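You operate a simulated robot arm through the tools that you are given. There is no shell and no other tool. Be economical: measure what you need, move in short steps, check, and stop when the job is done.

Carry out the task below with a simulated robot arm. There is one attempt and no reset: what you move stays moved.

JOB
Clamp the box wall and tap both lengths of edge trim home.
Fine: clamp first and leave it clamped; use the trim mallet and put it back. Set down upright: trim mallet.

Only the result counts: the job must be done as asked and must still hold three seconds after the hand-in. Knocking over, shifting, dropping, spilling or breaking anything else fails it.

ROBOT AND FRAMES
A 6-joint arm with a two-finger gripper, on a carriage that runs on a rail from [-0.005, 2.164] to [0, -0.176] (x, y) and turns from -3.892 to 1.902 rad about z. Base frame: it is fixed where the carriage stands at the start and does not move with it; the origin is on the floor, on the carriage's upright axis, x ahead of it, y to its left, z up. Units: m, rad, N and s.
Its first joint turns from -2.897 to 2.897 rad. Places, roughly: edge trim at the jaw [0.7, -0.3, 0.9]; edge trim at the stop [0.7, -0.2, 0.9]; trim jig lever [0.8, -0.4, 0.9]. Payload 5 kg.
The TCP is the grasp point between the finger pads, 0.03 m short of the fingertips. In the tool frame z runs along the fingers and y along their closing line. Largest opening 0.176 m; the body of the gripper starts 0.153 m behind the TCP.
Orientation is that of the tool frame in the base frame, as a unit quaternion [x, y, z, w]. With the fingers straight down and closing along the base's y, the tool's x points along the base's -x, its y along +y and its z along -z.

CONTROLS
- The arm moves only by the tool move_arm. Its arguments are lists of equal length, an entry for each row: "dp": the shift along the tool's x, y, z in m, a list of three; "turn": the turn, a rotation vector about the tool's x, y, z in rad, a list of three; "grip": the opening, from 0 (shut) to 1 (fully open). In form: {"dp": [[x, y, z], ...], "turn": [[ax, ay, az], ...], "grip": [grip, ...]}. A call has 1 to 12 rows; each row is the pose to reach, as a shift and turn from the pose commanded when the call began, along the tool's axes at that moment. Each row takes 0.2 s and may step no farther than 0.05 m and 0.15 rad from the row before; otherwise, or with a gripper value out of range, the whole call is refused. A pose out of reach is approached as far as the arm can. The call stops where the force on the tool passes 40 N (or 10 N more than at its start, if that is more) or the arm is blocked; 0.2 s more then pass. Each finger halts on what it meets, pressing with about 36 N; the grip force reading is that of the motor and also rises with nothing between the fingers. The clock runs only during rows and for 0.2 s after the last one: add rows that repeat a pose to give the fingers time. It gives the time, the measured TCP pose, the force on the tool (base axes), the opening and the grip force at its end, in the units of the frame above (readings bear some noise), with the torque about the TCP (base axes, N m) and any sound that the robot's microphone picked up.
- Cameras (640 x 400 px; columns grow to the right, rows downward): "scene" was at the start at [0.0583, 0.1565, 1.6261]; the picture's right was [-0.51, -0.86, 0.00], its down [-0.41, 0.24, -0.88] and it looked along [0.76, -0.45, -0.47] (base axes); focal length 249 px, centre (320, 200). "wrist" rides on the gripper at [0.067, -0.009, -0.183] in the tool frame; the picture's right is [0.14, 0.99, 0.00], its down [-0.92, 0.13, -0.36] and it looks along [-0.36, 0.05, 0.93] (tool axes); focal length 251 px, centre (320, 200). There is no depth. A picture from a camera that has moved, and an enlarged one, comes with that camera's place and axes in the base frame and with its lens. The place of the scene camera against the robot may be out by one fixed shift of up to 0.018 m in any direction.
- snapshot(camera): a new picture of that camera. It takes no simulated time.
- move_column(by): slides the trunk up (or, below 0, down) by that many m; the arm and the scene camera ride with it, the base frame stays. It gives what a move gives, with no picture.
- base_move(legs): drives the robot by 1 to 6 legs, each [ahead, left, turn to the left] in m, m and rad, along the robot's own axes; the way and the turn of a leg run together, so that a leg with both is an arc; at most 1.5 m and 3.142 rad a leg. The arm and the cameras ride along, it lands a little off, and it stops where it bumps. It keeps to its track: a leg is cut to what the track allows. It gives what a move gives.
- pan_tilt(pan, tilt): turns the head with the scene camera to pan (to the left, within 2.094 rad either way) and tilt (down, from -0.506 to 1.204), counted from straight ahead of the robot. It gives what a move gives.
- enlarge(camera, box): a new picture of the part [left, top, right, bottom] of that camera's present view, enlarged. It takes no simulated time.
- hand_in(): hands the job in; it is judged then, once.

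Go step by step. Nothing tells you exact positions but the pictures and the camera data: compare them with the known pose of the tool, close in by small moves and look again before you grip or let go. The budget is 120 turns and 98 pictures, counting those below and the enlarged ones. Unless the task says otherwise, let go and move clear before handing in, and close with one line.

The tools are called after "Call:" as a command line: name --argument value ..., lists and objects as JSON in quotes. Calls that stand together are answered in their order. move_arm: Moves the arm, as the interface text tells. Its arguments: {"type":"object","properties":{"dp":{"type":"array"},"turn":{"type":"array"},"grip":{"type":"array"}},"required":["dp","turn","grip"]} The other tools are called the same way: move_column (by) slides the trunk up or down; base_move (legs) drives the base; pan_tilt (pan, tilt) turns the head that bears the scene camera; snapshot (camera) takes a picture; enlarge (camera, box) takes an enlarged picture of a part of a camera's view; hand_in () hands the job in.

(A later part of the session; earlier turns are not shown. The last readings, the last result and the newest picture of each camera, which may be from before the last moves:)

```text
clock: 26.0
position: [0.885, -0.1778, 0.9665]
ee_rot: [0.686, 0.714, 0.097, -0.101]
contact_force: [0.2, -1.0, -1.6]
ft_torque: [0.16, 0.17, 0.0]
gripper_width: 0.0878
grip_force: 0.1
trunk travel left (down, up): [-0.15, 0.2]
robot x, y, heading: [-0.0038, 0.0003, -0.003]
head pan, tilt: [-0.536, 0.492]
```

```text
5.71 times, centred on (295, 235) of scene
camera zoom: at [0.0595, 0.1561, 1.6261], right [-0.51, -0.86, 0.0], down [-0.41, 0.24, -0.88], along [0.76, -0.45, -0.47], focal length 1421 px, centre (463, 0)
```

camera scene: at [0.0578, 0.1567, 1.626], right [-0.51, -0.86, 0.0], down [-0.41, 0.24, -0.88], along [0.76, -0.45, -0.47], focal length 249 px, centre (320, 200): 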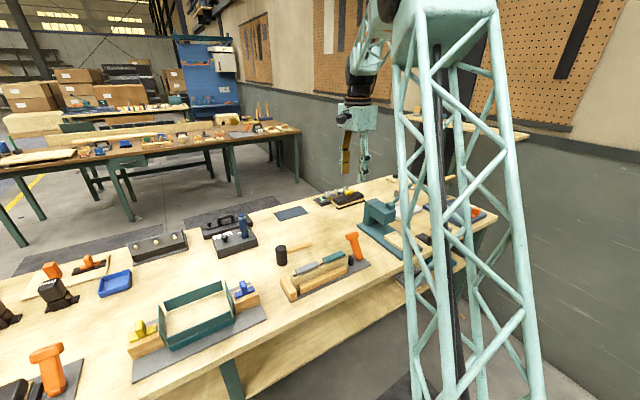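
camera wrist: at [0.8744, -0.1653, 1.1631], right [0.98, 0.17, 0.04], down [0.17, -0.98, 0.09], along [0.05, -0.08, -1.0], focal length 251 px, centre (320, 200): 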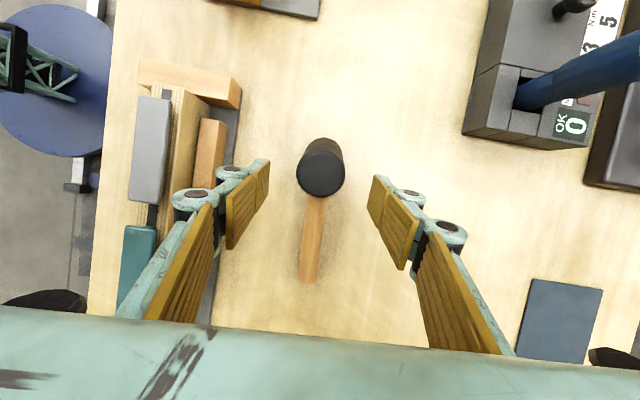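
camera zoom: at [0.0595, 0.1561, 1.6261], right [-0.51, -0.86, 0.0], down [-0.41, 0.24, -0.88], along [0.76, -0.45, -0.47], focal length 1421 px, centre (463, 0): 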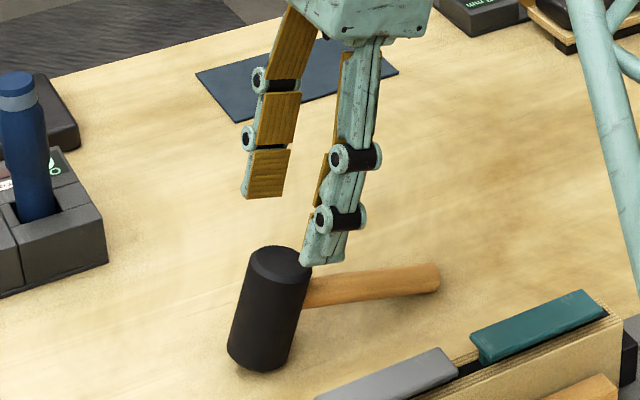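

The tool axis matches the head axis and is aligned with it. I'll advance along the tool.

Call:
move_arm --dp '[[0, 0, 0.03], [0, 0, 0.06], [0, 0, 0.085], [0, 0, 0.085]]' --turn '[[0, 0, 0], [0, 0, 0], [0, 0, 0], [0, 0, 0]]' --grip '[0.5, 0.5, 0.5, 0.5]'

Call:
snapshot --camera "wrist"

Call:
enlarge --camera "scene" --box '[250, 210, 340, 280]'

```text
clock: 27.0
position: [0.882, -0.1559, 0.8855]
ee_rot: [0.686, 0.714, 0.096, -0.101]
contact_force: [0.0, 0.1, -1.0]
ft_torque: [-0.02, 0.07, 0.01]
gripper_width: 0.0881
grip_force: 0.1
trunk travel left (down, up): [-0.15, 0.2]
robot x, y, heading: [0.0012, -0.0023, -0.001]
head pan, tilt: [-0.536, 0.492]
```

```text
58 pictures are left
camera wrist: at [0.8726, -0.1428, 1.0817], right [0.98, 0.17, 0.04], down [0.17, -0.98, 0.09], along [0.05, -0.09, -0.99], focal length 251 px, centre (320, 200)
```

wrist: 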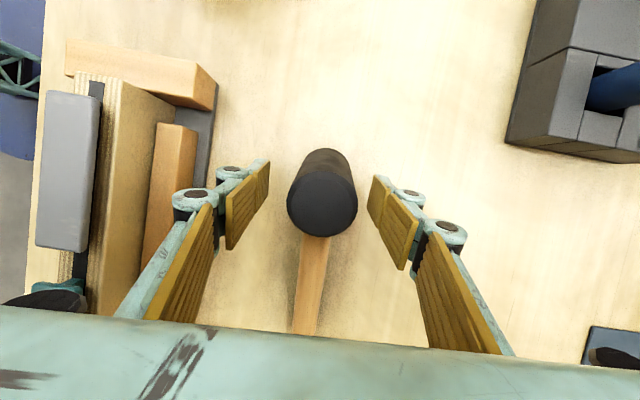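

```text
5.71 times, centred on (295, 245) of scene
camera zoom: at [0.0586, 0.1566, 1.6261], right [-0.51, -0.86, 0.0], down [-0.41, 0.24, -0.88], along [0.76, -0.45, -0.47], focal length 1421 px, centre (463, -57)
```

zoom: 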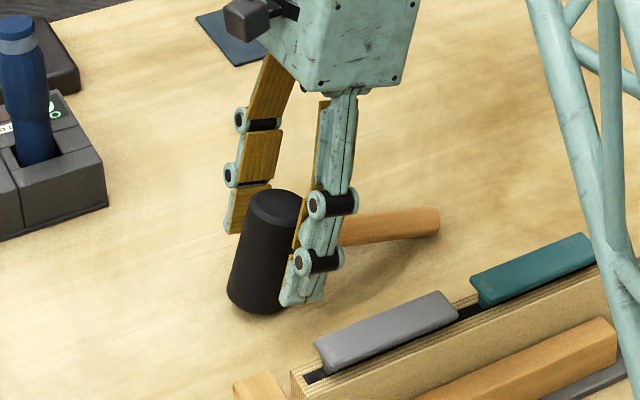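

The TCP is about 18 mm below the head top and on its axis. I'll close on the head.

Call:
move_arm --dp '[[0, 0, 0], [0, 0, 0], [0, 0, 0], [0, 0, 0], [0, 0, 0]]' --turn '[[0, 0, 0], [0, 0, 0], [0, 0, 0], [0, 0, 0], [0, 0, 0]]' --grip '[0.35, 0.2, 0.1, 0, 0]'

Call:
snapshot --camera "wrist"

```text
clock: 28.2
position: [0.8816, -0.1557, 0.8871]
ee_rot: [0.686, 0.714, 0.096, -0.101]
contact_force: [3.0, -0.4, 2.6]
ft_torque: [0.03, -0.21, 0.01]
gripper_width: 0.0489
grip_force: 35.6
trunk travel left (down, up): [-0.15, 0.2]
robot x, y, heading: [0.0018, -0.0009, 0.003]
head pan, tilt: [-0.536, 0.492]
```

```text
56 pictures are left
camera wrist: at [0.8725, -0.1428, 1.0822], right [0.98, 0.17, 0.04], down [0.17, -0.98, 0.09], along [0.05, -0.09, -0.99], focal length 251 px, centre (320, 200)
```

wrist: 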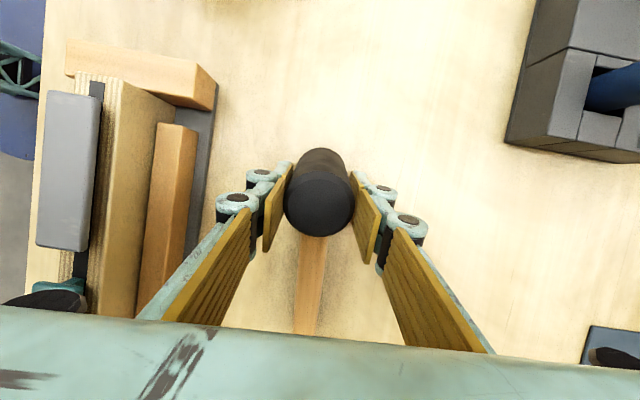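

Head gripped. I'll lift straight up and rotate back to vertical.

Call:
move_arm --dp '[[0.0055, 0, -0.0192], [0.0166, 0, -0.0577], [0.0277, 0, -0.096], [0.0415, 0, -0.144], [0.0415, 0, -0.144], [0.0415, 0, -0.144]]' --turn '[[0, 0, 0], [0, 0, 0], [0, -0.1, 0], [0, -0.2, 0], [0, -0.28, 0], [0, -0.28, 0]]' --grip '[0, 0, 0, 0, 0, 0]'

Call:
snapshot --camera "wrist"

Call:
enlarge --camera "scene" --box '[250, 160, 350, 240]'

```text
clock: 29.6
position: [0.8814, -0.1553, 1.0332]
ee_rot: [0.692, 0.722, -0.001, -0.001]
contact_force: [-0.1, 0.1, -3.7]
ft_torque: [0.06, 0.12, -0.03]
gripper_width: 0.0493
grip_force: 36.1
trunk travel left (down, up): [-0.15, 0.2]
robot x, y, heading: [-0.0023, 0.0014, 0.005]
head pan, tilt: [-0.536, 0.492]
```

```text
55 pictures are left
camera wrist: at [0.87, -0.0889, 1.2183], right [0.98, 0.18, 0.0], down [0.17, -0.92, 0.36], along [0.06, -0.36, -0.93], focal length 251 px, centre (320, 200)
```

wrist: 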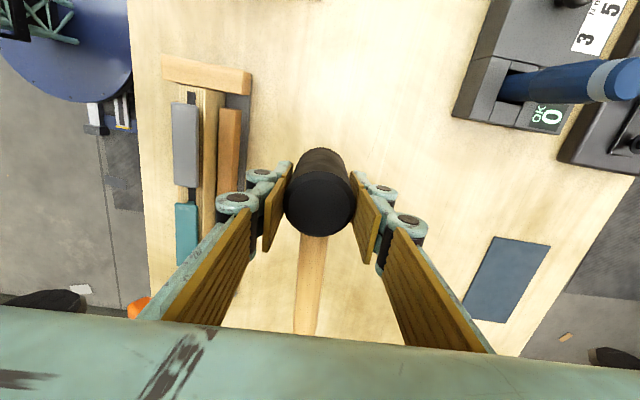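

```text
5.00 times, centred on (300, 200) of scene
camera zoom: at [0.0591, 0.1565, 1.6259], right [-0.51, -0.86, 0.0], down [-0.41, 0.24, -0.88], along [0.76, -0.45, -0.47], focal length 1244 px, centre (420, 200)
```

zoom: 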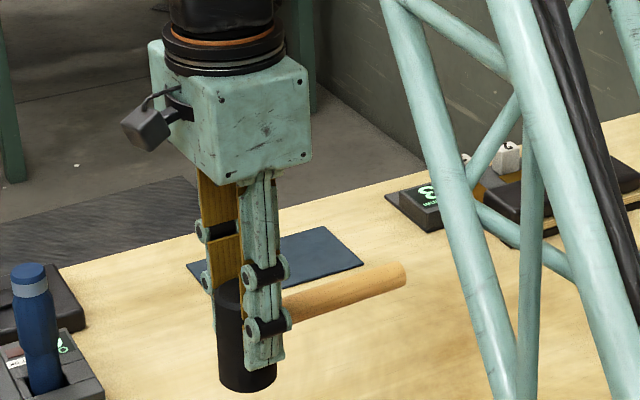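

The mallet is held straight by the head. I'll move it over the grey trim.

Call:
move_arm --dp '[[-0.001, -0.041, 0], [-0.002, -0.081, 0], [-0.004, -0.122, 0], [-0.005, -0.162, 0], [-0.005, -0.162, 0.02], [-0.005, -0.162, 0.03]]' --turn '[[0, 0, 0], [0, 0, 0], [0, 0, 0], [0, 0, 0], [0, 0, 0], [0, 0, 0]]' --grip '[0, 0, 0, 0, 0, 0]'

Call:
snapshot --camera "wrist"

Call:
enlarge --camera "scene" --box '[280, 210, 380, 290]'

```text
clock: 31.0
position: [0.7214, -0.1659, 1.0033]
ee_rot: [0.692, 0.722, 0.0, -0.001]
contact_force: [1.1, -0.2, -4.5]
ft_torque: [0.11, 0.07, -0.01]
gripper_width: 0.049
grip_force: 35.7
trunk travel left (down, up): [-0.15, 0.2]
robot x, y, heading: [0.002, 0.0021, -0.001]
head pan, tilt: [-0.536, 0.492]
```

```text
53 pictures are left
camera wrist: at [0.7092, -0.099, 1.1886], right [0.98, 0.18, 0.0], down [0.17, -0.92, 0.36], along [0.06, -0.36, -0.93], focal length 251 px, centre (320, 200)
```

wrist: 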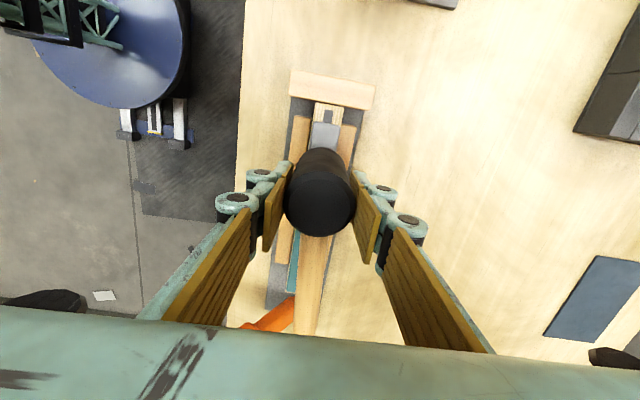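

```text
5.00 times, centred on (330, 250) of scene
camera zoom: at [0.059, 0.1564, 1.6259], right [-0.51, -0.86, 0.0], down [-0.41, 0.24, -0.88], along [0.76, -0.45, -0.47], focal length 1244 px, centre (270, -50)
```

zoom: 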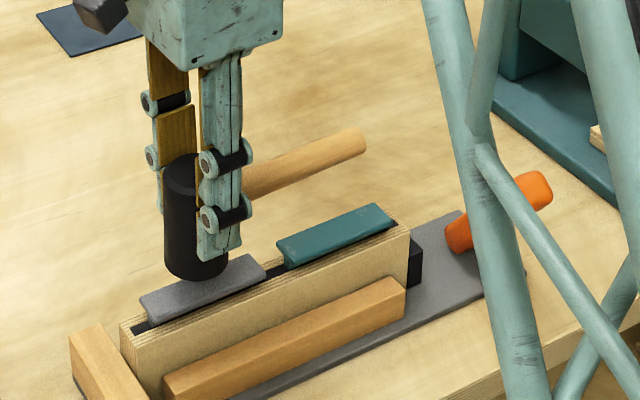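

Aligned over the grey trim. I'll tap downward with a moderate speed.

Call:
move_arm --dp '[[0, 0, 0.012], [0, 0, 0.024], [0, 0, 0.036], [0, 0, 0.048], [0, 0, 0.06], [0, 0, 0.072]]' --turn '[[0, 0, 0], [0, 0, 0], [0, 0, 0], [0, 0, 0], [0, 0, 0], [0, 0, 0]]' --grip '[0, 0, 0, 0, 0, 0]'

Call:
enlarge --camera "scene" --box '[280, 210, 380, 290]'

```text
clock: 32.4
position: [0.7199, -0.1646, 0.9314]
ee_rot: [0.693, 0.721, -0.001, -0.001]
contact_force: [1.9, 0.4, 14.0]
ft_torque: [-0.09, 0.03, -0.02]
gripper_width: 0.0483
grip_force: 35.6
trunk travel left (down, up): [-0.15, 0.2]
robot x, y, heading: [-0.0037, -0.0011, -0.001]
head pan, tilt: [-0.536, 0.492]
```

```text
5.00 times, centred on (330, 250) of scene
camera zoom: at [0.0583, 0.1566, 1.6258], right [-0.51, -0.86, 0.0], down [-0.41, 0.24, -0.88], along [0.76, -0.45, -0.47], focal length 1244 px, centre (270, -50)
```

zoom: 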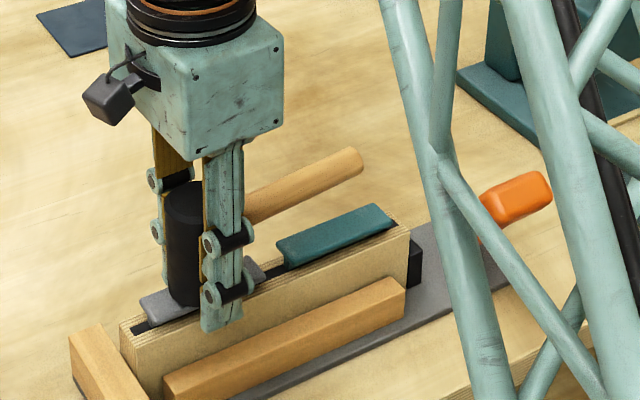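

The head slid up in the grip, so friction limits a slow push to about 15 N. I'll lift and check whether the trim moved.

Call:
move_arm --dp '[[0, 0, -0.02], [0, 0, -0.05], [0, 0, -0.1], [0, 0, -0.1]]' --turn '[[0, 0, 0], [0, 0, 0], [0, 0, 0], [0, 0, 0]]' --grip '[0, 0, 0, 0]'

Call:
enlarge --camera "scene" --box '[280, 200, 380, 290]'

Call:
snapshot --camera "wrist"

```text
clock: 33.4
position: [0.7168, -0.1664, 1.0336]
ee_rot: [0.693, 0.721, 0.0, 0.001]
contact_force: [-1.9, -0.6, -2.0]
ft_torque: [0.05, -0.19, 0.01]
gripper_width: 0.048
grip_force: 36.1
trunk travel left (down, up): [-0.15, 0.2]
robot x, y, heading: [0.0014, -0.0009, 0.003]
head pan, tilt: [-0.536, 0.492]
```

```text
4.44 times, centred on (330, 245) of scene
camera zoom: at [0.0569, 0.1567, 1.6261], right [-0.51, -0.86, 0.0], down [-0.41, 0.24, -0.88], along [0.76, -0.45, -0.47], focal length 1105 px, centre (276, 0)
```

zoom: 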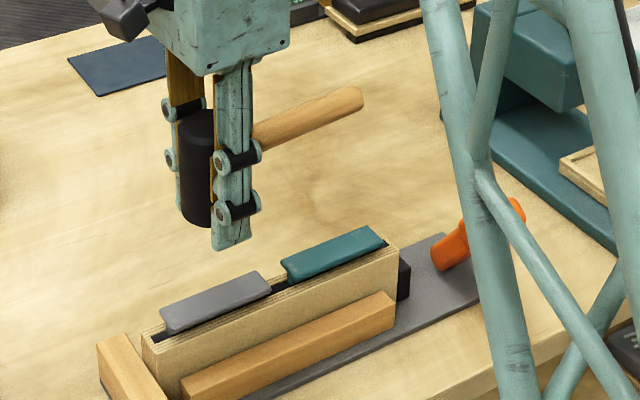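

```text
49 pictures are left
camera wrist: at [0.7048, -0.0993, 1.2186], right [0.98, 0.18, 0.0], down [0.17, -0.92, 0.36], along [0.07, -0.36, -0.93], focal length 251 px, centre (320, 200)
```

wrist: 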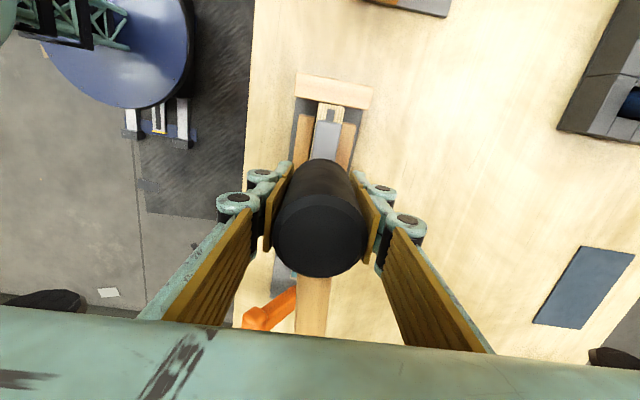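

I'll zoom in on the two trims to see if they differ.

Call:
enlarge --camera "scene" --box '[308, 248, 372, 288]'

```text
10.00 times, centred on (340, 268) of scene
camera zoom: at [0.0569, 0.1567, 1.6261], right [-0.51, -0.86, 0.0], down [-0.41, 0.24, -0.88], along [0.76, -0.45, -0.47], focal length 2487 px, centre (120, -480)
```

zoom: 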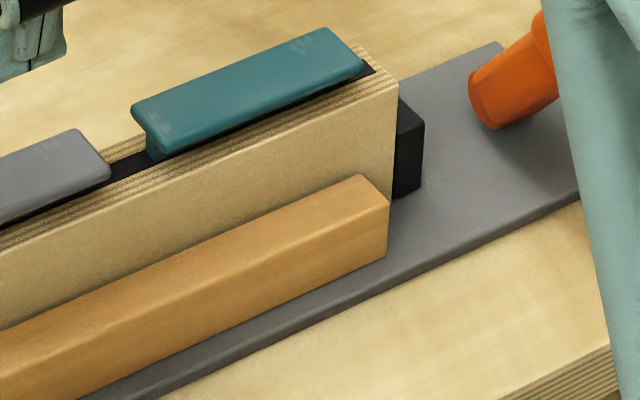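

Call:
enlarge --camera "scene" --box '[292, 252, 356, 292]'

Call:
enlarge --camera "wrist" --box '[280, 60, 400, 135]'

```text
10.00 times, centred on (324, 272) of scene
camera zoom: at [0.0569, 0.1567, 1.6261], right [-0.51, -0.86, 0.0], down [-0.41, 0.24, -0.88], along [0.76, -0.45, -0.47], focal length 2487 px, centre (280, -520)
```

zoom: 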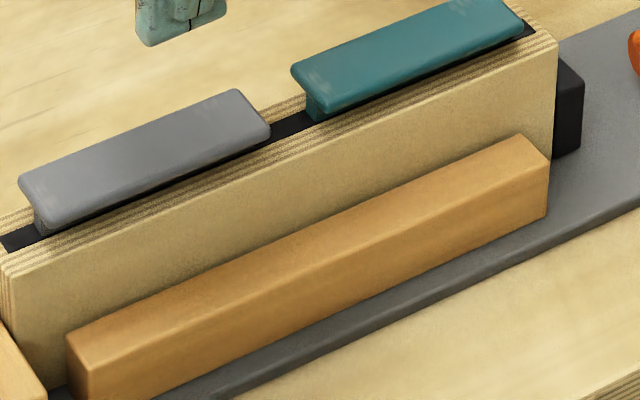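

```text
5.33 times, centred on (340, 98) of wrist
camera zoom: at [0.7048, -0.0993, 1.2186], right [0.98, 0.18, 0.0], down [0.17, -0.92, 0.36], along [0.07, -0.36, -0.93], focal length 1341 px, centre (213, 747)
```

zoom: 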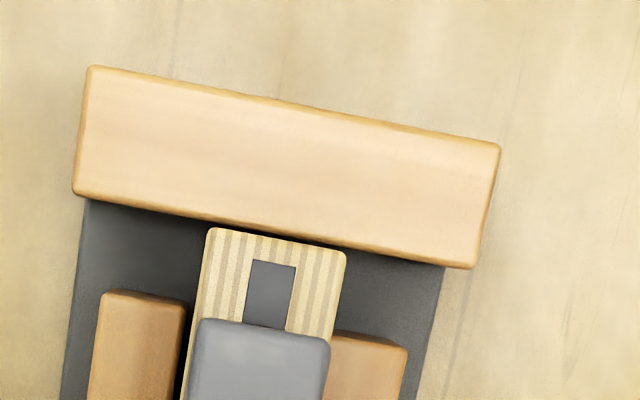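

The grey trim hasn't moved, and the fingertips now stick out past the head's face. I'll set the mallet back down leaning on its handle end. Then I'll regrip the head with the fingers closing along y, one fingertip bearing on the handle so it can't slip.

Call:
move_arm --dp '[[0.003, 0.041, 0], [0.006, 0.082, 0], [0.009, 0.123, 0], [0.0128, 0.165, 0], [0.0128, 0.165, 0.03], [0.0128, 0.165, 0.07], [0.0128, 0.165, 0.11], [0.0128, 0.165, 0.15], [0.0128, 0.165, 0.15]]' --turn '[[0, 0, 0], [0, 0.1, 0], [0, 0.2, 0], [0, 0.28, 0], [0, 0.28, 0], [0, 0.28, 0], [0, 0.28, 0], [0, 0.28, 0], [0, 0.28, 0]]' --grip '[0, 0, 0, 0, 0, 0, 0, 0, 0]'

Call:
enlarge --camera "scene" --box '[250, 210, 340, 280]'

```text
clock: 35.4
position: [0.8868, -0.1475, 0.8828]
ee_rot: [0.686, 0.714, 0.096, -0.102]
contact_force: [1.2, 0.0, -5.5]
ft_torque: [0.17, 0.14, 0.04]
gripper_width: 0.0481
grip_force: 35.7
trunk travel left (down, up): [-0.15, 0.2]
robot x, y, heading: [0.0008, 0.0009, 0.001]
head pan, tilt: [-0.536, 0.492]
```

```text
5.71 times, centred on (295, 245) of scene
camera zoom: at [0.0594, 0.1564, 1.6261], right [-0.51, -0.86, 0.0], down [-0.41, 0.24, -0.88], along [0.76, -0.45, -0.47], focal length 1421 px, centre (463, -57)
```

zoom: 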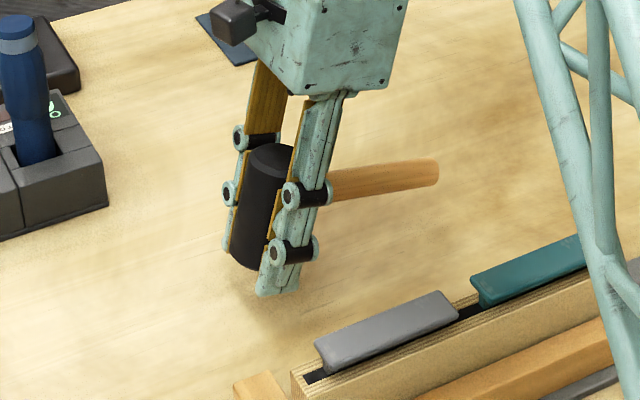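

I'll lower until the fingertips are just clear of the bench and then release.

Call:
move_arm --dp '[[-0.0035, 0, 0.012], [-0.007, 0, 0.024], [-0.0075, 0, 0.027], [-0.0075, 0, 0.027]]' --turn '[[0, 0, 0], [0, 0, 0], [0, 0, 0], [0, 0, 0]]' --grip '[0, 0, 0, 0]'

Call:
enlarge --camera "scene" --box '[250, 210, 340, 280]'

```text
clock: 36.4
position: [0.8842, -0.1467, 0.8555]
ee_rot: [0.686, 0.714, 0.096, -0.101]
contact_force: [0.4, 0.7, -4.4]
ft_torque: [0.09, 0.01, 0.02]
gripper_width: 0.0478
grip_force: 36.1
trunk travel left (down, up): [-0.15, 0.2]
robot x, y, heading: [0.0006, -0.0003, -0.001]
head pan, tilt: [-0.536, 0.492]
```

```text
5.71 times, centred on (295, 245) of scene
camera zoom: at [0.0585, 0.1565, 1.6261], right [-0.51, -0.86, 0.0], down [-0.41, 0.24, -0.88], along [0.76, -0.45, -0.47], focal length 1421 px, centre (463, -57)
```

zoom: 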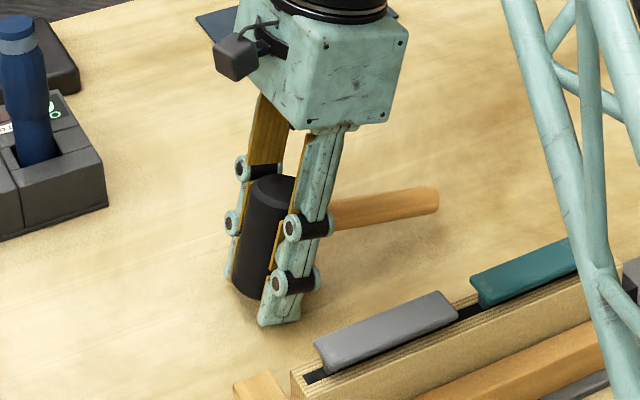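

Now I'll release it and rise straight back up.

Call:
move_arm --dp '[[0, 0, 0], [0, 0, 0], [0, 0, 0], [0, 0, 0], [0, 0, -0.03], [0, 0, -0.07], [0, 0, -0.11], [0, 0, -0.15], [0, 0, -0.18], [0, 0, -0.18], [0, 0, -0.18]]' --turn '[[0, 0, 0], [0, 0, 0], [0, 0, 0], [0, 0, 0], [0, 0, 0], [0, 0, 0], [0, 0, 0], [0, 0, 0], [0, -0.1, 0], [0, -0.2, 0], [0, -0.28, 0]]' --grip '[0.3, 0.35, 0.45, 0.5, 0.5, 0.5, 0.5, 0.5, 0.5, 0.5, 0.5]'

Call:
enlarge --camera "scene" --box '[250, 210, 340, 280]'

```text
clock: 38.8
position: [0.8847, -0.1971, 1.0276]
ee_rot: [0.693, 0.721, -0.001, 0.0]
contact_force: [0.0, -0.6, -1.5]
ft_torque: [0.04, 0.05, 0.02]
gripper_width: 0.0881
grip_force: 0.0
trunk travel left (down, up): [-0.15, 0.2]
robot x, y, heading: [-0.0017, -0.0008, 0.001]
head pan, tilt: [-0.536, 0.492]
```

```text
5.71 times, centred on (295, 245) of scene
camera zoom: at [0.0587, 0.1563, 1.626], right [-0.51, -0.86, 0.0], down [-0.41, 0.24, -0.88], along [0.76, -0.45, -0.47], focal length 1421 px, centre (463, -57)
```

zoom: 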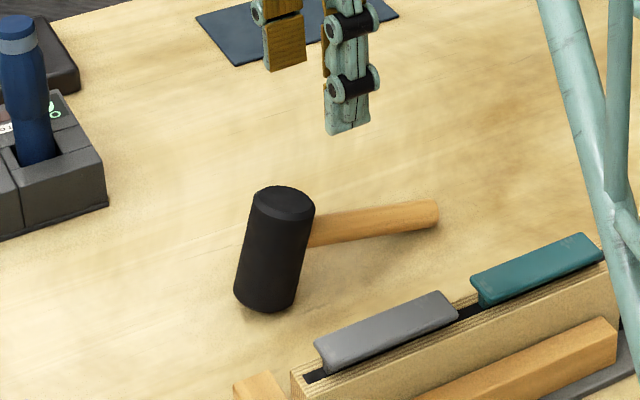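

The mallet is back in the leaning pose. I'll turn the gripper so it closes along y.

Call:
move_arm --dp '[[0, 0, 0], [0, 0, 0], [0, 0, 0], [0, 0, 0], [0, 0, 0], [0, 0, 0], [0, 0, 0], [0, 0, 0], [0, 0, 0], [0, 0, 0], [0, 0, 0]]' --turn '[[0, 0, -0.1428], [0, 0, -0.2856], [0, 0, -0.4284], [0, 0, -0.5712], [0, 0, -0.714], [0, 0, -0.8568], [0, 0, -0.9996], [0, 0, -1.1424], [0, 0, -1.2852], [0, 0, -1.428], [0, 0, -1.5708]]' --grip '[0.5, 0.5, 0.5, 0.5, 0.5, 0.5, 0.5, 0.5, 0.5, 0.5, 0.5]'

Call:
snapshot --camera "wrist"

```text
clock: 41.2
position: [0.8864, -0.1954, 1.029]
ee_rot: [-0.021, 1.0, 0.0, 0.0]
contact_force: [0.0, -1.3, 0.3]
ft_torque: [-0.02, 0.0, 0.0]
gripper_width: 0.0881
grip_force: 0.0
trunk travel left (down, up): [-0.15, 0.2]
robot x, y, heading: [0.0011, 0.0011, -0.001]
head pan, tilt: [-0.536, 0.492]
```

```text
42 pictures are left
camera wrist: at [0.8201, -0.2079, 1.2138], right [-0.18, 0.98, 0.0], down [0.92, 0.17, 0.36], along [0.36, 0.07, -0.93], focal length 251 px, centre (320, 200)
```

wrist: 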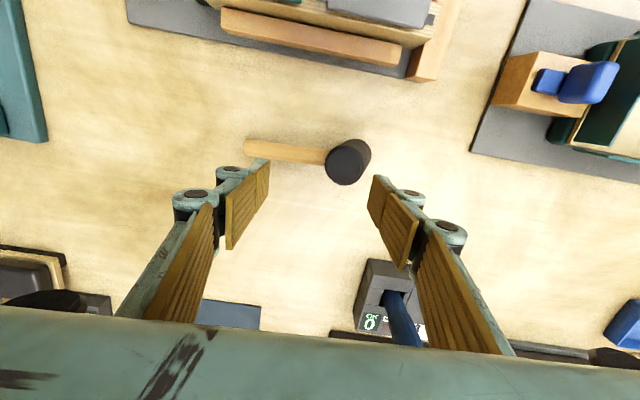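

The head top is at about (0.887, -0.159, 0.90). I'll tilt to match and approach so the -y fingertip ends up just above the handle.

Call:
move_arm --dp '[[0, 0.006, 0.0], [-0.0005, 0.012, 0.03], [-0.0007, 0.018, 0.06], [-0.0007, 0.018, 0.065]]' --turn '[[-0.1, 0, 0], [-0.2, 0, 0], [-0.265, 0, 0], [-0.265, 0, 0]]' --grip '[0.5, 0.5, 0.5, 0.5]'

Call:
snapshot --camera "wrist"

Call:
enlarge --camera "scene" --box '[250, 200, 340, 270]'

```text
clock: 42.2
position: [0.8877, -0.1782, 0.9633]
ee_rot: [-0.02, 0.991, 0.132, -0.003]
contact_force: [0.0, -0.3, -1.2]
ft_torque: [0.08, 0.1, 0.01]
gripper_width: 0.0881
grip_force: 0.0
trunk travel left (down, up): [-0.15, 0.2]
robot x, y, heading: [-0.0022, -0.0004, 0.0]
head pan, tilt: [-0.536, 0.492]
```

```text
41 pictures are left
camera wrist: at [0.8239, -0.2384, 1.1393], right [-0.18, 0.95, 0.26], down [0.92, 0.07, 0.38], along [0.35, 0.31, -0.89], focal length 251 px, centre (320, 200)
```

wrist: 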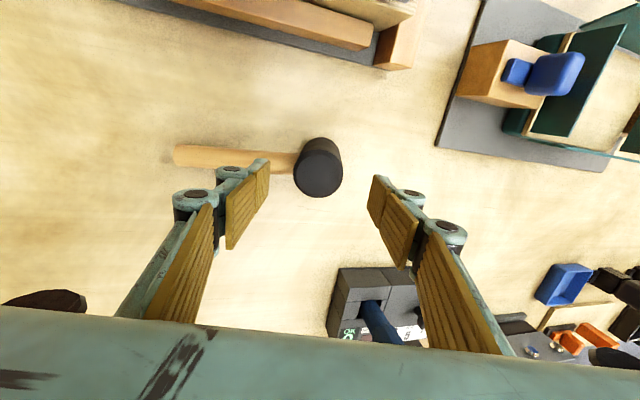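

```text
5.71 times, centred on (295, 235) of scene
camera zoom: at [0.0592, 0.1563, 1.6261], right [-0.51, -0.86, 0.0], down [-0.41, 0.24, -0.88], along [0.76, -0.45, -0.47], focal length 1421 px, centre (463, 0)
```

zoom: 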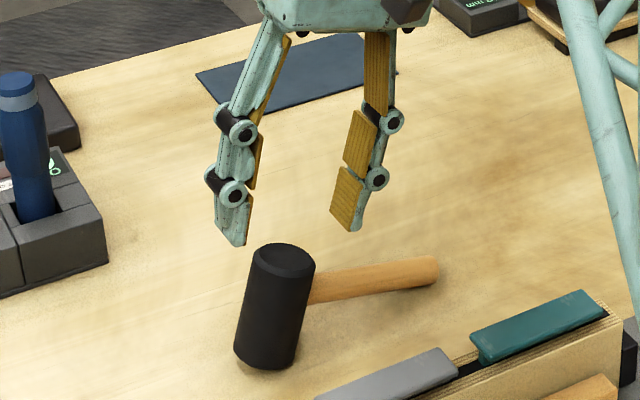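

I'll shift x by about -4 mm and advance, then check before closing.

Call:
move_arm --dp '[[0.0045, 0, 0.015], [0.0045, 0, 0.03], [0.0045, 0, 0.04], [0.0045, 0, 0.04]]' --turn '[[0, 0, 0], [0, 0, 0], [0, 0, 0], [0, 0, 0]]' --grip '[0.5, 0.45, 0.45, 0.45]'

Call:
enlarge --camera "wrist" --box '[220, 110, 420, 260]'

Call:
enlarge --camera "scene" --box '[270, 220, 330, 275]'

```text
clock: 43.2
position: [0.8837, -0.1685, 0.9252]
ee_rot: [-0.019, 0.991, 0.132, -0.002]
contact_force: [0.4, -0.2, 0.7]
ft_torque: [-0.04, 0.07, 0.03]
gripper_width: 0.0793
grip_force: 0.1
trunk travel left (down, up): [-0.15, 0.2]
robot x, y, heading: [-0.0009, -0.0022, 0.002]
head pan, tilt: [-0.536, 0.492]
```

```text
2.67 times, centred on (320, 185) of wrist
camera zoom: at [0.8183, -0.2277, 1.1007], right [-0.18, 0.95, 0.26], down [0.92, 0.07, 0.38], along [0.35, 0.31, -0.89], focal length 670 px, centre (320, 240)
```

zoom: 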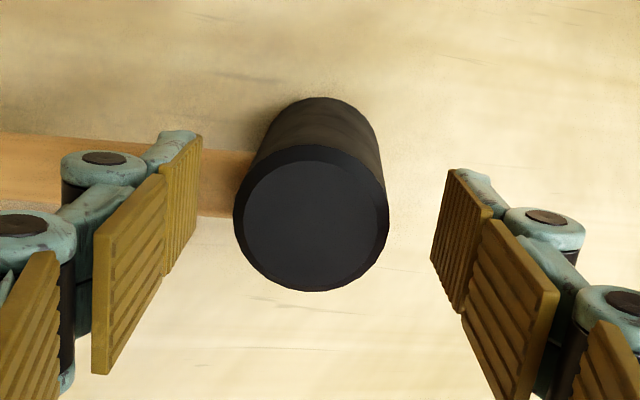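

```text
7.27 times, centred on (300, 248) of scene
camera zoom: at [0.0585, 0.1565, 1.6261], right [-0.51, -0.86, 0.0], down [-0.41, 0.24, -0.88], along [0.76, -0.45, -0.47], focal length 1809 px, centre (466, -146)
```

zoom: 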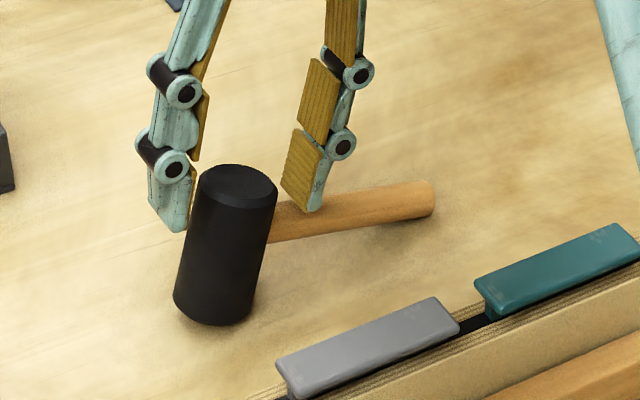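

The -y fingertip sits right on top of the handle and the pads overlap the head by about 10 mm. I'll close.

Call:
move_arm --dp '[[-0.003, 0, 0], [-0.003, 0, 0], [-0.003, 0, 0], [-0.003, 0, 0], [-0.003, 0, 0]]' --turn '[[0, 0, 0], [0, 0, 0], [0, 0, 0], [0, 0, 0], [0, 0, 0]]' --grip '[0.35, 0.2, 0.1, 0, 0]'

Call:
enlarge --camera "scene" --box '[270, 220, 330, 275]'

```text
clock: 44.4
position: [0.886, -0.1667, 0.9252]
ee_rot: [-0.02, 0.991, 0.132, -0.003]
contact_force: [-0.2, -0.9, -0.5]
ft_torque: [0.0, 0.09, 0.04]
gripper_width: 0.0488
grip_force: 36.6
trunk travel left (down, up): [-0.15, 0.2]
robot x, y, heading: [-0.0007, -0.0011, 0.001]
head pan, tilt: [-0.536, 0.492]
```

```text
7.27 times, centred on (300, 248) of scene
camera zoom: at [0.0584, 0.1565, 1.626], right [-0.51, -0.86, 0.0], down [-0.41, 0.24, -0.88], along [0.76, -0.45, -0.47], focal length 1809 px, centre (466, -146)
```

zoom: 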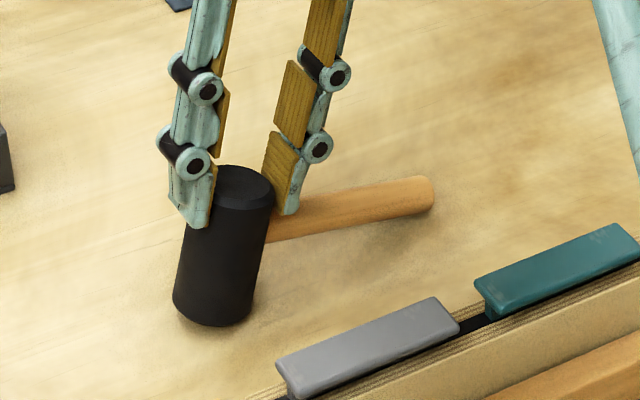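

Gripped. I'll lift, turn upright and check.

Call:
move_arm --dp '[[0, 0.004, -0.0145], [0, 0.013, -0.048], [0, 0.0236, -0.087], [0, 0.034, -0.1255], [0, 0.034, -0.1255], [0, 0.034, -0.1255]]' --turn '[[0, 0, 0], [0, 0, 0], [0.1, 0, 0], [0.2, 0, 0], [0.265, 0, 0], [0.265, 0, 0]]' --grip '[0, 0, 0, 0, 0, 0]'

Call:
enlarge --camera "scene" --box '[250, 180, 340, 250]'

Call:
snapshot --camera "wrist"

```text
clock: 45.8
position: [0.8838, -0.1695, 1.0546]
ee_rot: [-0.02, 1.0, 0.0, -0.001]
contact_force: [1.3, -0.1, -5.0]
ft_torque: [0.05, 0.09, 0.01]
gripper_width: 0.0489
grip_force: 36.3
trunk travel left (down, up): [-0.15, 0.2]
robot x, y, heading: [-0.001, -0.0012, -0.005]
head pan, tilt: [-0.536, 0.492]
```

```text
5.71 times, centred on (295, 215) of scene
camera zoom: at [0.059, 0.1566, 1.6259], right [-0.51, -0.86, 0.0], down [-0.41, 0.24, -0.88], along [0.76, -0.45, -0.47], focal length 1421 px, centre (463, 114)
```

zoom: 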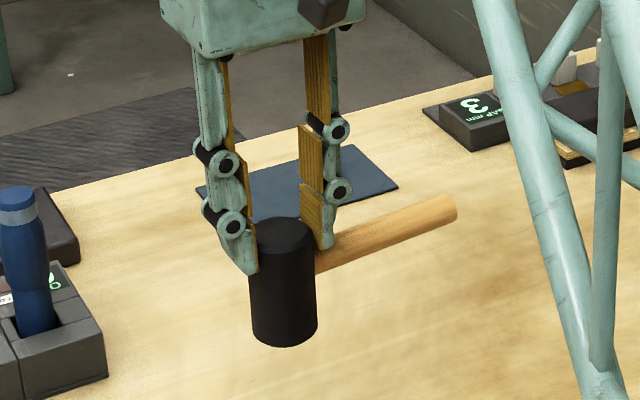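

```text
35 pictures are left
camera wrist: at [0.8182, -0.1808, 1.2387], right [-0.18, 0.98, 0.0], down [0.92, 0.17, 0.36], along [0.36, 0.06, -0.93], focal length 251 px, centre (320, 200)
```

wrist: 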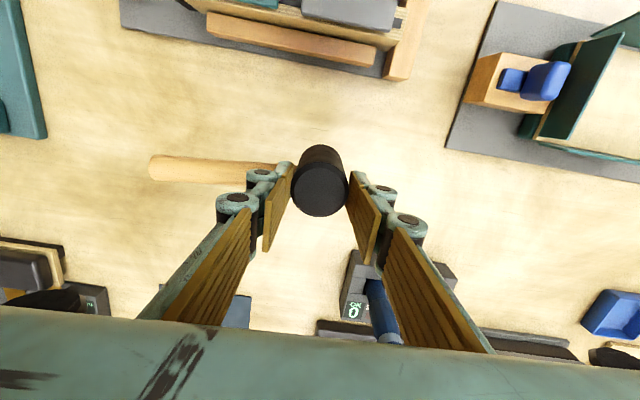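

Upright and solid. I'll move over the grey trim.

Call:
move_arm --dp '[[0.041, 0.002, 0], [0.082, 0.004, 0], [0.123, 0.007, 0], [0.1636, 0.009, 0], [0.1636, 0.009, 0.015]]' --turn '[[0, 0, 0], [0, 0, 0], [0, 0, 0], [0, 0, 0], [0, 0, 0]]' --grip '[0, 0, 0, 0, 0]'

Call:
snapshot --camera "wrist"

Call:
enlarge --camera "scene" --box '[280, 210, 380, 290]'

```text
clock: 47.0
position: [0.7191, -0.1665, 1.0418]
ee_rot: [-0.02, 1.0, 0.0, 0.002]
contact_force: [-1.9, 0.0, -2.4]
ft_torque: [0.08, -0.27, 0.03]
gripper_width: 0.049
grip_force: 35.6
trunk travel left (down, up): [-0.15, 0.2]
robot x, y, heading: [0.0003, 0.0003, -0.003]
head pan, tilt: [-0.536, 0.492]
```

```text
34 pictures are left
camera wrist: at [0.6536, -0.179, 1.2258], right [-0.18, 0.98, 0.0], down [0.92, 0.17, 0.36], along [0.36, 0.06, -0.93], focal length 251 px, centre (320, 200)
```

wrist: 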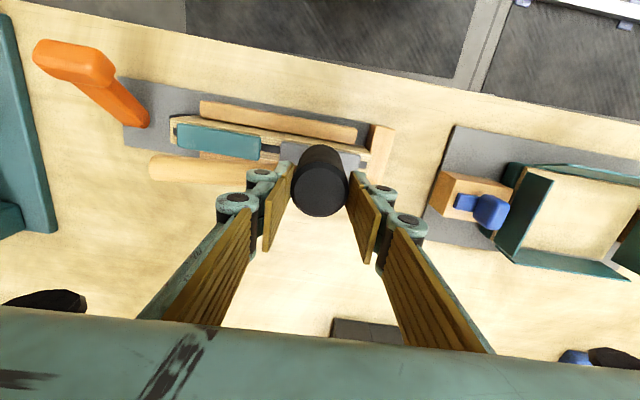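

```text
5.00 times, centred on (330, 250) of scene
camera zoom: at [0.0566, 0.1566, 1.6261], right [-0.51, -0.86, 0.0], down [-0.41, 0.24, -0.88], along [0.76, -0.45, -0.47], focal length 1244 px, centre (270, -50)
```

zoom: 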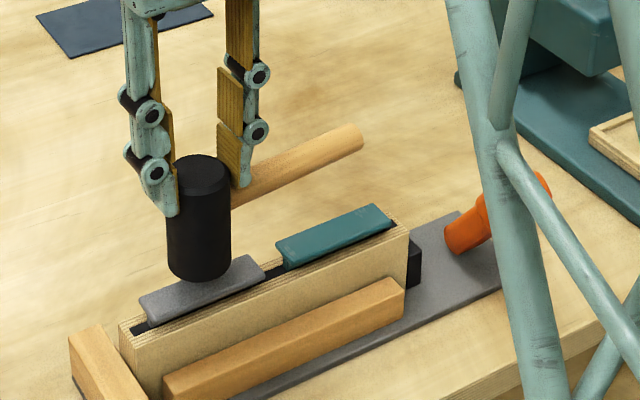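

Well centred. I'll tap down briskly.

Call:
move_arm --dp '[[0, 0, 0.02], [0, 0, 0.045], [0, 0, 0.07]]' --turn '[[0, 0, 0], [0, 0, 0], [0, 0, 0]]' --grip '[0, 0, 0]'

Call:
enlarge --camera "scene" --box '[290, 220, 370, 290]'

```text
clock: 47.6
position: [0.7255, -0.1657, 1.0104]
ee_rot: [-0.02, 1.0, -0.002, 0.006]
contact_force: [-5.4, 0.6, 23.5]
ft_torque: [-0.39, 0.46, -0.04]
gripper_width: 0.0496
grip_force: 36.2
trunk travel left (down, up): [-0.15, 0.2]
robot x, y, heading: [0.0017, 0.0016, -0.003]
head pan, tilt: [-0.536, 0.492]
stopped in row 2: the force on the tool passed its limit (the readings are from after the stop); the commanded pose is now the measured one
```

```text
5.71 times, centred on (330, 255) of scene
camera zoom: at [0.0566, 0.1572, 1.6263], right [-0.51, -0.86, 0.0], down [-0.41, 0.24, -0.88], along [0.76, -0.45, -0.47], focal length 1421 px, centre (263, -114)
```

zoom: 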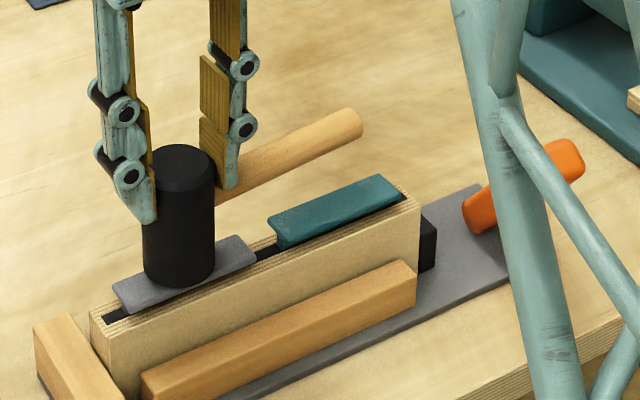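

The tap was solid and passed 40 N. I'll lift a bit and inspect.

Call:
move_arm --dp '[[0, 0, -0.015], [0, 0, -0.035], [0, 0, -0.035]]' --turn '[[0, 0, 0], [0, 0, 0], [0, 0, 0]]' --grip '[0, 0, 0]'

Call:
enlarge --camera "scene" --box '[292, 252, 356, 292]'

```text
clock: 48.4
position: [0.7247, -0.1657, 1.0423]
ee_rot: [-0.02, 1.0, -0.002, 0.005]
contact_force: [-0.6, -0.2, -4.0]
ft_torque: [0.07, 0.0, -0.02]
gripper_width: 0.0493
grip_force: 36.6
trunk travel left (down, up): [-0.15, 0.2]
robot x, y, heading: [0.0012, -0.0038, -0.002]
head pan, tilt: [-0.536, 0.492]
```

```text
10.00 times, centred on (324, 272) of scene
camera zoom: at [0.0583, 0.1565, 1.626], right [-0.51, -0.86, 0.0], down [-0.41, 0.24, -0.88], along [0.76, -0.45, -0.47], focal length 2487 px, centre (280, -520)
```

zoom: 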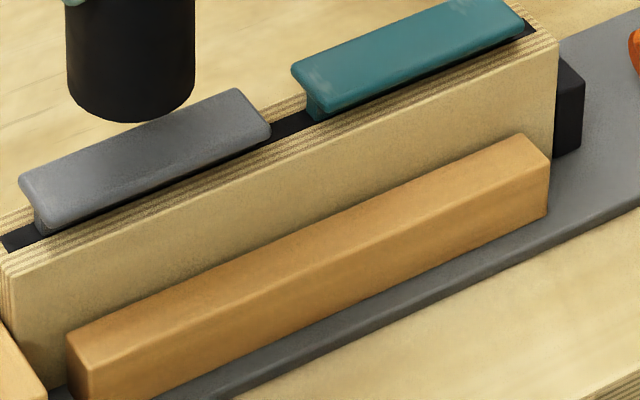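

The grey trim looks unchanged, so it needs a sharper blow. I'll raise higher and strike at full speed.

Call:
move_arm --dp '[[0.004, 0, -0.03], [0.004, 0, -0.068], [0.004, 0, -0.068], [0.004, 0, -0.018], [0.004, 0, 0.032], [0.004, 0, 0.06]]' --turn '[[0, 0, 0], [0, 0, 0], [0, 0, 0], [0, 0, 0], [0, 0, 0], [0, 0, 0]]' --grip '[0, 0, 0, 0, 0, 0]'

Call:
enlarge --camera "scene" --box '[290, 220, 370, 290]'

```text
clock: 49.8
position: [0.7258, -0.1672, 1.0071]
ee_rot: [-0.021, 1.0, -0.005, 0.012]
contact_force: [-0.1, -4.4, 26.0]
ft_torque: [-0.59, 0.16, -0.04]
gripper_width: 0.0507
grip_force: 36.1
trunk travel left (down, up): [-0.15, 0.2]
robot x, y, heading: [-0.0007, -0.0018, -0.001]
head pan, tilt: [-0.536, 0.492]
stopped in row 6: the force on the tool passed its limit (the readings are from after the stop); the commanded pose is now the measured one
```

```text
5.71 times, centred on (330, 255) of scene
camera zoom: at [0.0561, 0.1575, 1.6267], right [-0.51, -0.86, 0.0], down [-0.41, 0.24, -0.88], along [0.76, -0.45, -0.47], focal length 1421 px, centre (263, -114)
```

zoom: 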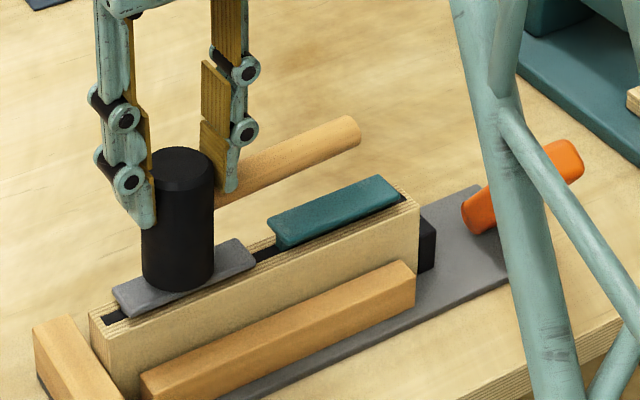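

The trim seems a touch lower. I'll lift and inspect.

Call:
move_arm --dp '[[0.003, 0, -0.015], [0.005, 0, -0.05], [0.005, 0, -0.1], [0.005, 0, -0.1]]' --turn '[[0, 0, 0], [0, 0.006, 0], [0, 0.01, 0], [0, 0.02, 0]]' --grip '[0, 0, 0, 0]'

Call:
enlarge --camera "scene" --box '[292, 252, 356, 292]'

```text
clock: 50.8
position: [0.7153, -0.167, 1.1048]
ee_rot: [-0.021, 1.0, -0.004, 0.0]
contact_force: [-1.6, 0.3, -2.8]
ft_torque: [0.04, -0.32, 0.04]
gripper_width: 0.0499
grip_force: 36.1
trunk travel left (down, up): [-0.15, 0.2]
robot x, y, heading: [-0.0022, 0.0006, 0.002]
head pan, tilt: [-0.536, 0.492]
```

```text
10.00 times, centred on (324, 272) of scene
camera zoom: at [0.0566, 0.1566, 1.626], right [-0.51, -0.86, 0.0], down [-0.41, 0.24, -0.88], along [0.76, -0.45, -0.47], focal length 2487 px, centre (280, -520)
```

zoom: 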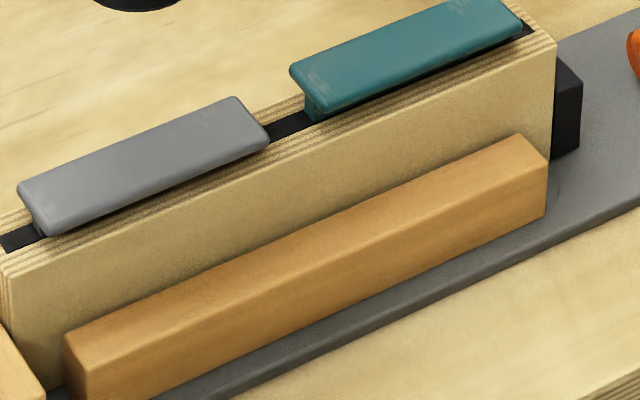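

The fast strike drove the grey trim down by 3–4 mm. I'll strike again.

Call:
move_arm --dp '[[-0.004, 0, 0.0], [-0.004, 0, 0.05], [-0.004, 0, 0.1], [-0.004, 0, 0.14]]' --turn '[[0, 0, 0], [0, 0, 0], [0, 0, 0], [0, 0, 0]]' --grip '[0, 0, 0, 0]'

```text
clock: 51.6
position: [0.7276, -0.1686, 1.0027]
ee_rot: [-0.02, 1.0, -0.004, 0.005]
contact_force: [-0.4, 0.0, 18.6]
ft_torque: [-0.27, 0.13, -0.02]
gripper_width: 0.0501
grip_force: 35.6
trunk travel left (down, up): [-0.15, 0.2]
robot x, y, heading: [-0.002, -0.0008, -0.008]
head pan, tilt: [-0.536, 0.492]
stopped in row 4: the force on the tool passed its limit (the readings are from after the stop); the commanded pose is now the measured one
```

Call:
move_arm --dp '[[0.002, 0, -0.015], [0.004, 0, -0.05], [0.006, 0, -0.1], [0.006, 0, -0.1]]' --turn '[[0, 0, 0], [0, 0.005, 0], [0, 0.01, 0], [0, 0.01, 0]]' --grip '[0, 0, 0, 0]'

Call:
enlarge --camera "scene" --box '[292, 252, 356, 292]'

```text
clock: 52.6
position: [0.7192, -0.1683, 1.1026]
ee_rot: [-0.02, 1.0, -0.005, -0.002]
contact_force: [-2.1, 0.0, -2.0]
ft_torque: [0.06, -0.21, 0.02]
gripper_width: 0.0496
grip_force: 35.4
trunk travel left (down, up): [-0.15, 0.2]
robot x, y, heading: [0.0022, -0.0031, 0.003]
head pan, tilt: [-0.536, 0.492]
```

```text
10.00 times, centred on (324, 272) of scene
camera zoom: at [0.0572, 0.1565, 1.626], right [-0.51, -0.86, 0.0], down [-0.41, 0.24, -0.88], along [0.76, -0.45, -0.47], focal length 2487 px, centre (280, -520)
```

zoom: 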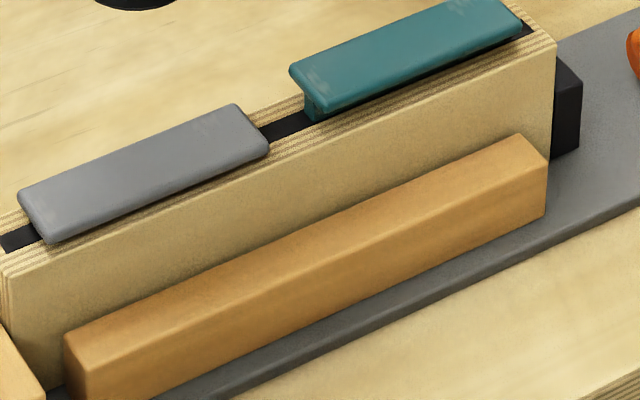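

Another 3 mm gained, and it is nearly seated. One more strike.

Call:
move_arm --dp '[[0.001, 0, 0.0], [0.001, 0, 0.05], [0.001, 0, 0.1], [0.001, 0, 0.14]]' --turn '[[0, 0, 0], [0, 0, 0], [0, 0, 0], [0, 0, 0]]' --grip '[0, 0, 0, 0]'

Call:
move_arm --dp '[[0.002, 0, -0.015], [0.004, 0, -0.05], [0.006, 0, -0.1], [0.006, 0, -0.1]]' --turn '[[0, 0, 0], [0, 0.003, 0], [0, 0.006, 0], [0, 0.006, 0]]' --grip '[0, 0, 0, 0]'

Call:
enlarge --camera "scene" --box '[292, 252, 356, 292]'

```text
clock: 53.5
position: [0.7225, -0.1728, 0.9964]
ee_rot: [-0.02, 1.0, -0.008, 0.005]
contact_force: [-3.8, -2.8, 21.8]
ft_torque: [-0.63, 0.55, -0.05]
gripper_width: 0.0518
grip_force: 35.5
trunk travel left (down, up): [-0.15, 0.2]
robot x, y, heading: [0.001, -0.0029, -0.0]
head pan, tilt: [-0.536, 0.492]
stopped in row 4: the force on the tool passed its limit (the readings are from after the stop); the commanded pose is now the measured one
```

```text
clock: 54.5
position: [0.7151, -0.1687, 1.095]
ee_rot: [-0.02, 1.0, -0.007, 0.002]
contact_force: [-2.1, -0.6, -2.4]
ft_torque: [0.01, -0.25, -0.01]
gripper_width: 0.0505
grip_force: 35.7
trunk travel left (down, up): [-0.15, 0.2]
robot x, y, heading: [0.0032, 0.0021, -0.001]
head pan, tilt: [-0.536, 0.492]
```

```text
10.00 times, centred on (324, 272) of scene
camera zoom: at [0.0573, 0.1564, 1.626], right [-0.51, -0.86, 0.0], down [-0.41, 0.24, -0.88], along [0.76, -0.45, -0.47], focal length 2487 px, centre (280, -520)
```

zoom: 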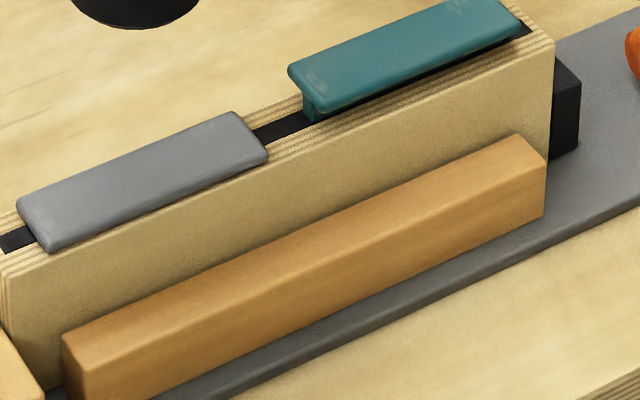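

It dropped again, so I'll strike until it stops moving, and check the mallet's hold too.

Call:
move_arm --dp '[[-0.004, 0, 0.0], [-0.004, 0, 0.05], [-0.004, 0, 0.1], [-0.004, 0, 0.14]]' --turn '[[0, 0, 0], [0, 0, 0], [0, 0, 0], [0, 0, 0]]' --grip '[0, 0, 0, 0]'

Call:
move_arm --dp '[[0.002, 0, -0.015], [0.004, 0, -0.05], [0.004, 0, -0.1], [0.004, 0, -0.1]]' --turn '[[0, 0, 0], [0, 0.003, 0], [0, 0.006, 0], [0, 0.006, 0]]' --grip '[0, 0, 0, 0]'

Call:
enlarge --camera "scene" --box '[276, 192, 372, 292]'

```text
clock: 55.4
position: [0.7228, -0.1734, 0.9962]
ee_rot: [-0.019, 1.0, -0.009, 0.007]
contact_force: [-1.5, -1.5, 24.7]
ft_torque: [-0.45, 0.29, -0.02]
gripper_width: 0.0513
grip_force: 35.9
trunk travel left (down, up): [-0.15, 0.2]
robot x, y, heading: [-0.0008, 0.0016, -0.0]
head pan, tilt: [-0.536, 0.492]
stopped in row 4: the force on the tool passed its limit (the readings are from after the stop); the commanded pose is now the measured one
```

```text
clock: 56.4
position: [0.7147, -0.169, 1.0994]
ee_rot: [-0.018, 1.0, -0.008, 0.004]
contact_force: [-1.6, 0.0, -2.0]
ft_torque: [0.01, -0.26, 0.0]
gripper_width: 0.0513
grip_force: 36.3
trunk travel left (down, up): [-0.15, 0.2]
robot x, y, heading: [-0.0008, -0.001, 0.003]
head pan, tilt: [-0.536, 0.492]
```

```text
4.00 times, centred on (324, 242) of scene
camera zoom: at [0.0571, 0.1564, 1.626], right [-0.51, -0.86, 0.0], down [-0.41, 0.24, -0.88], along [0.76, -0.45, -0.47], focal length 995 px, centre (304, 32)
```

zoom: 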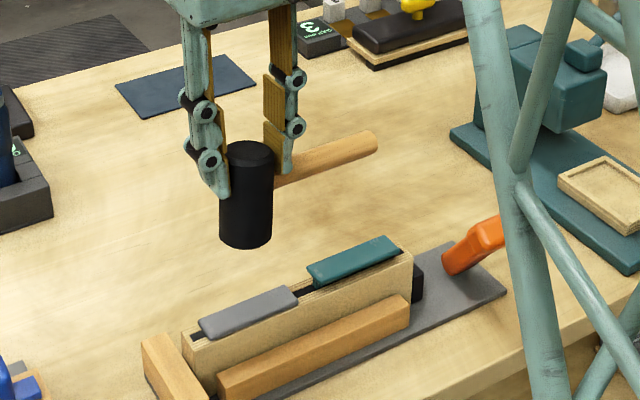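

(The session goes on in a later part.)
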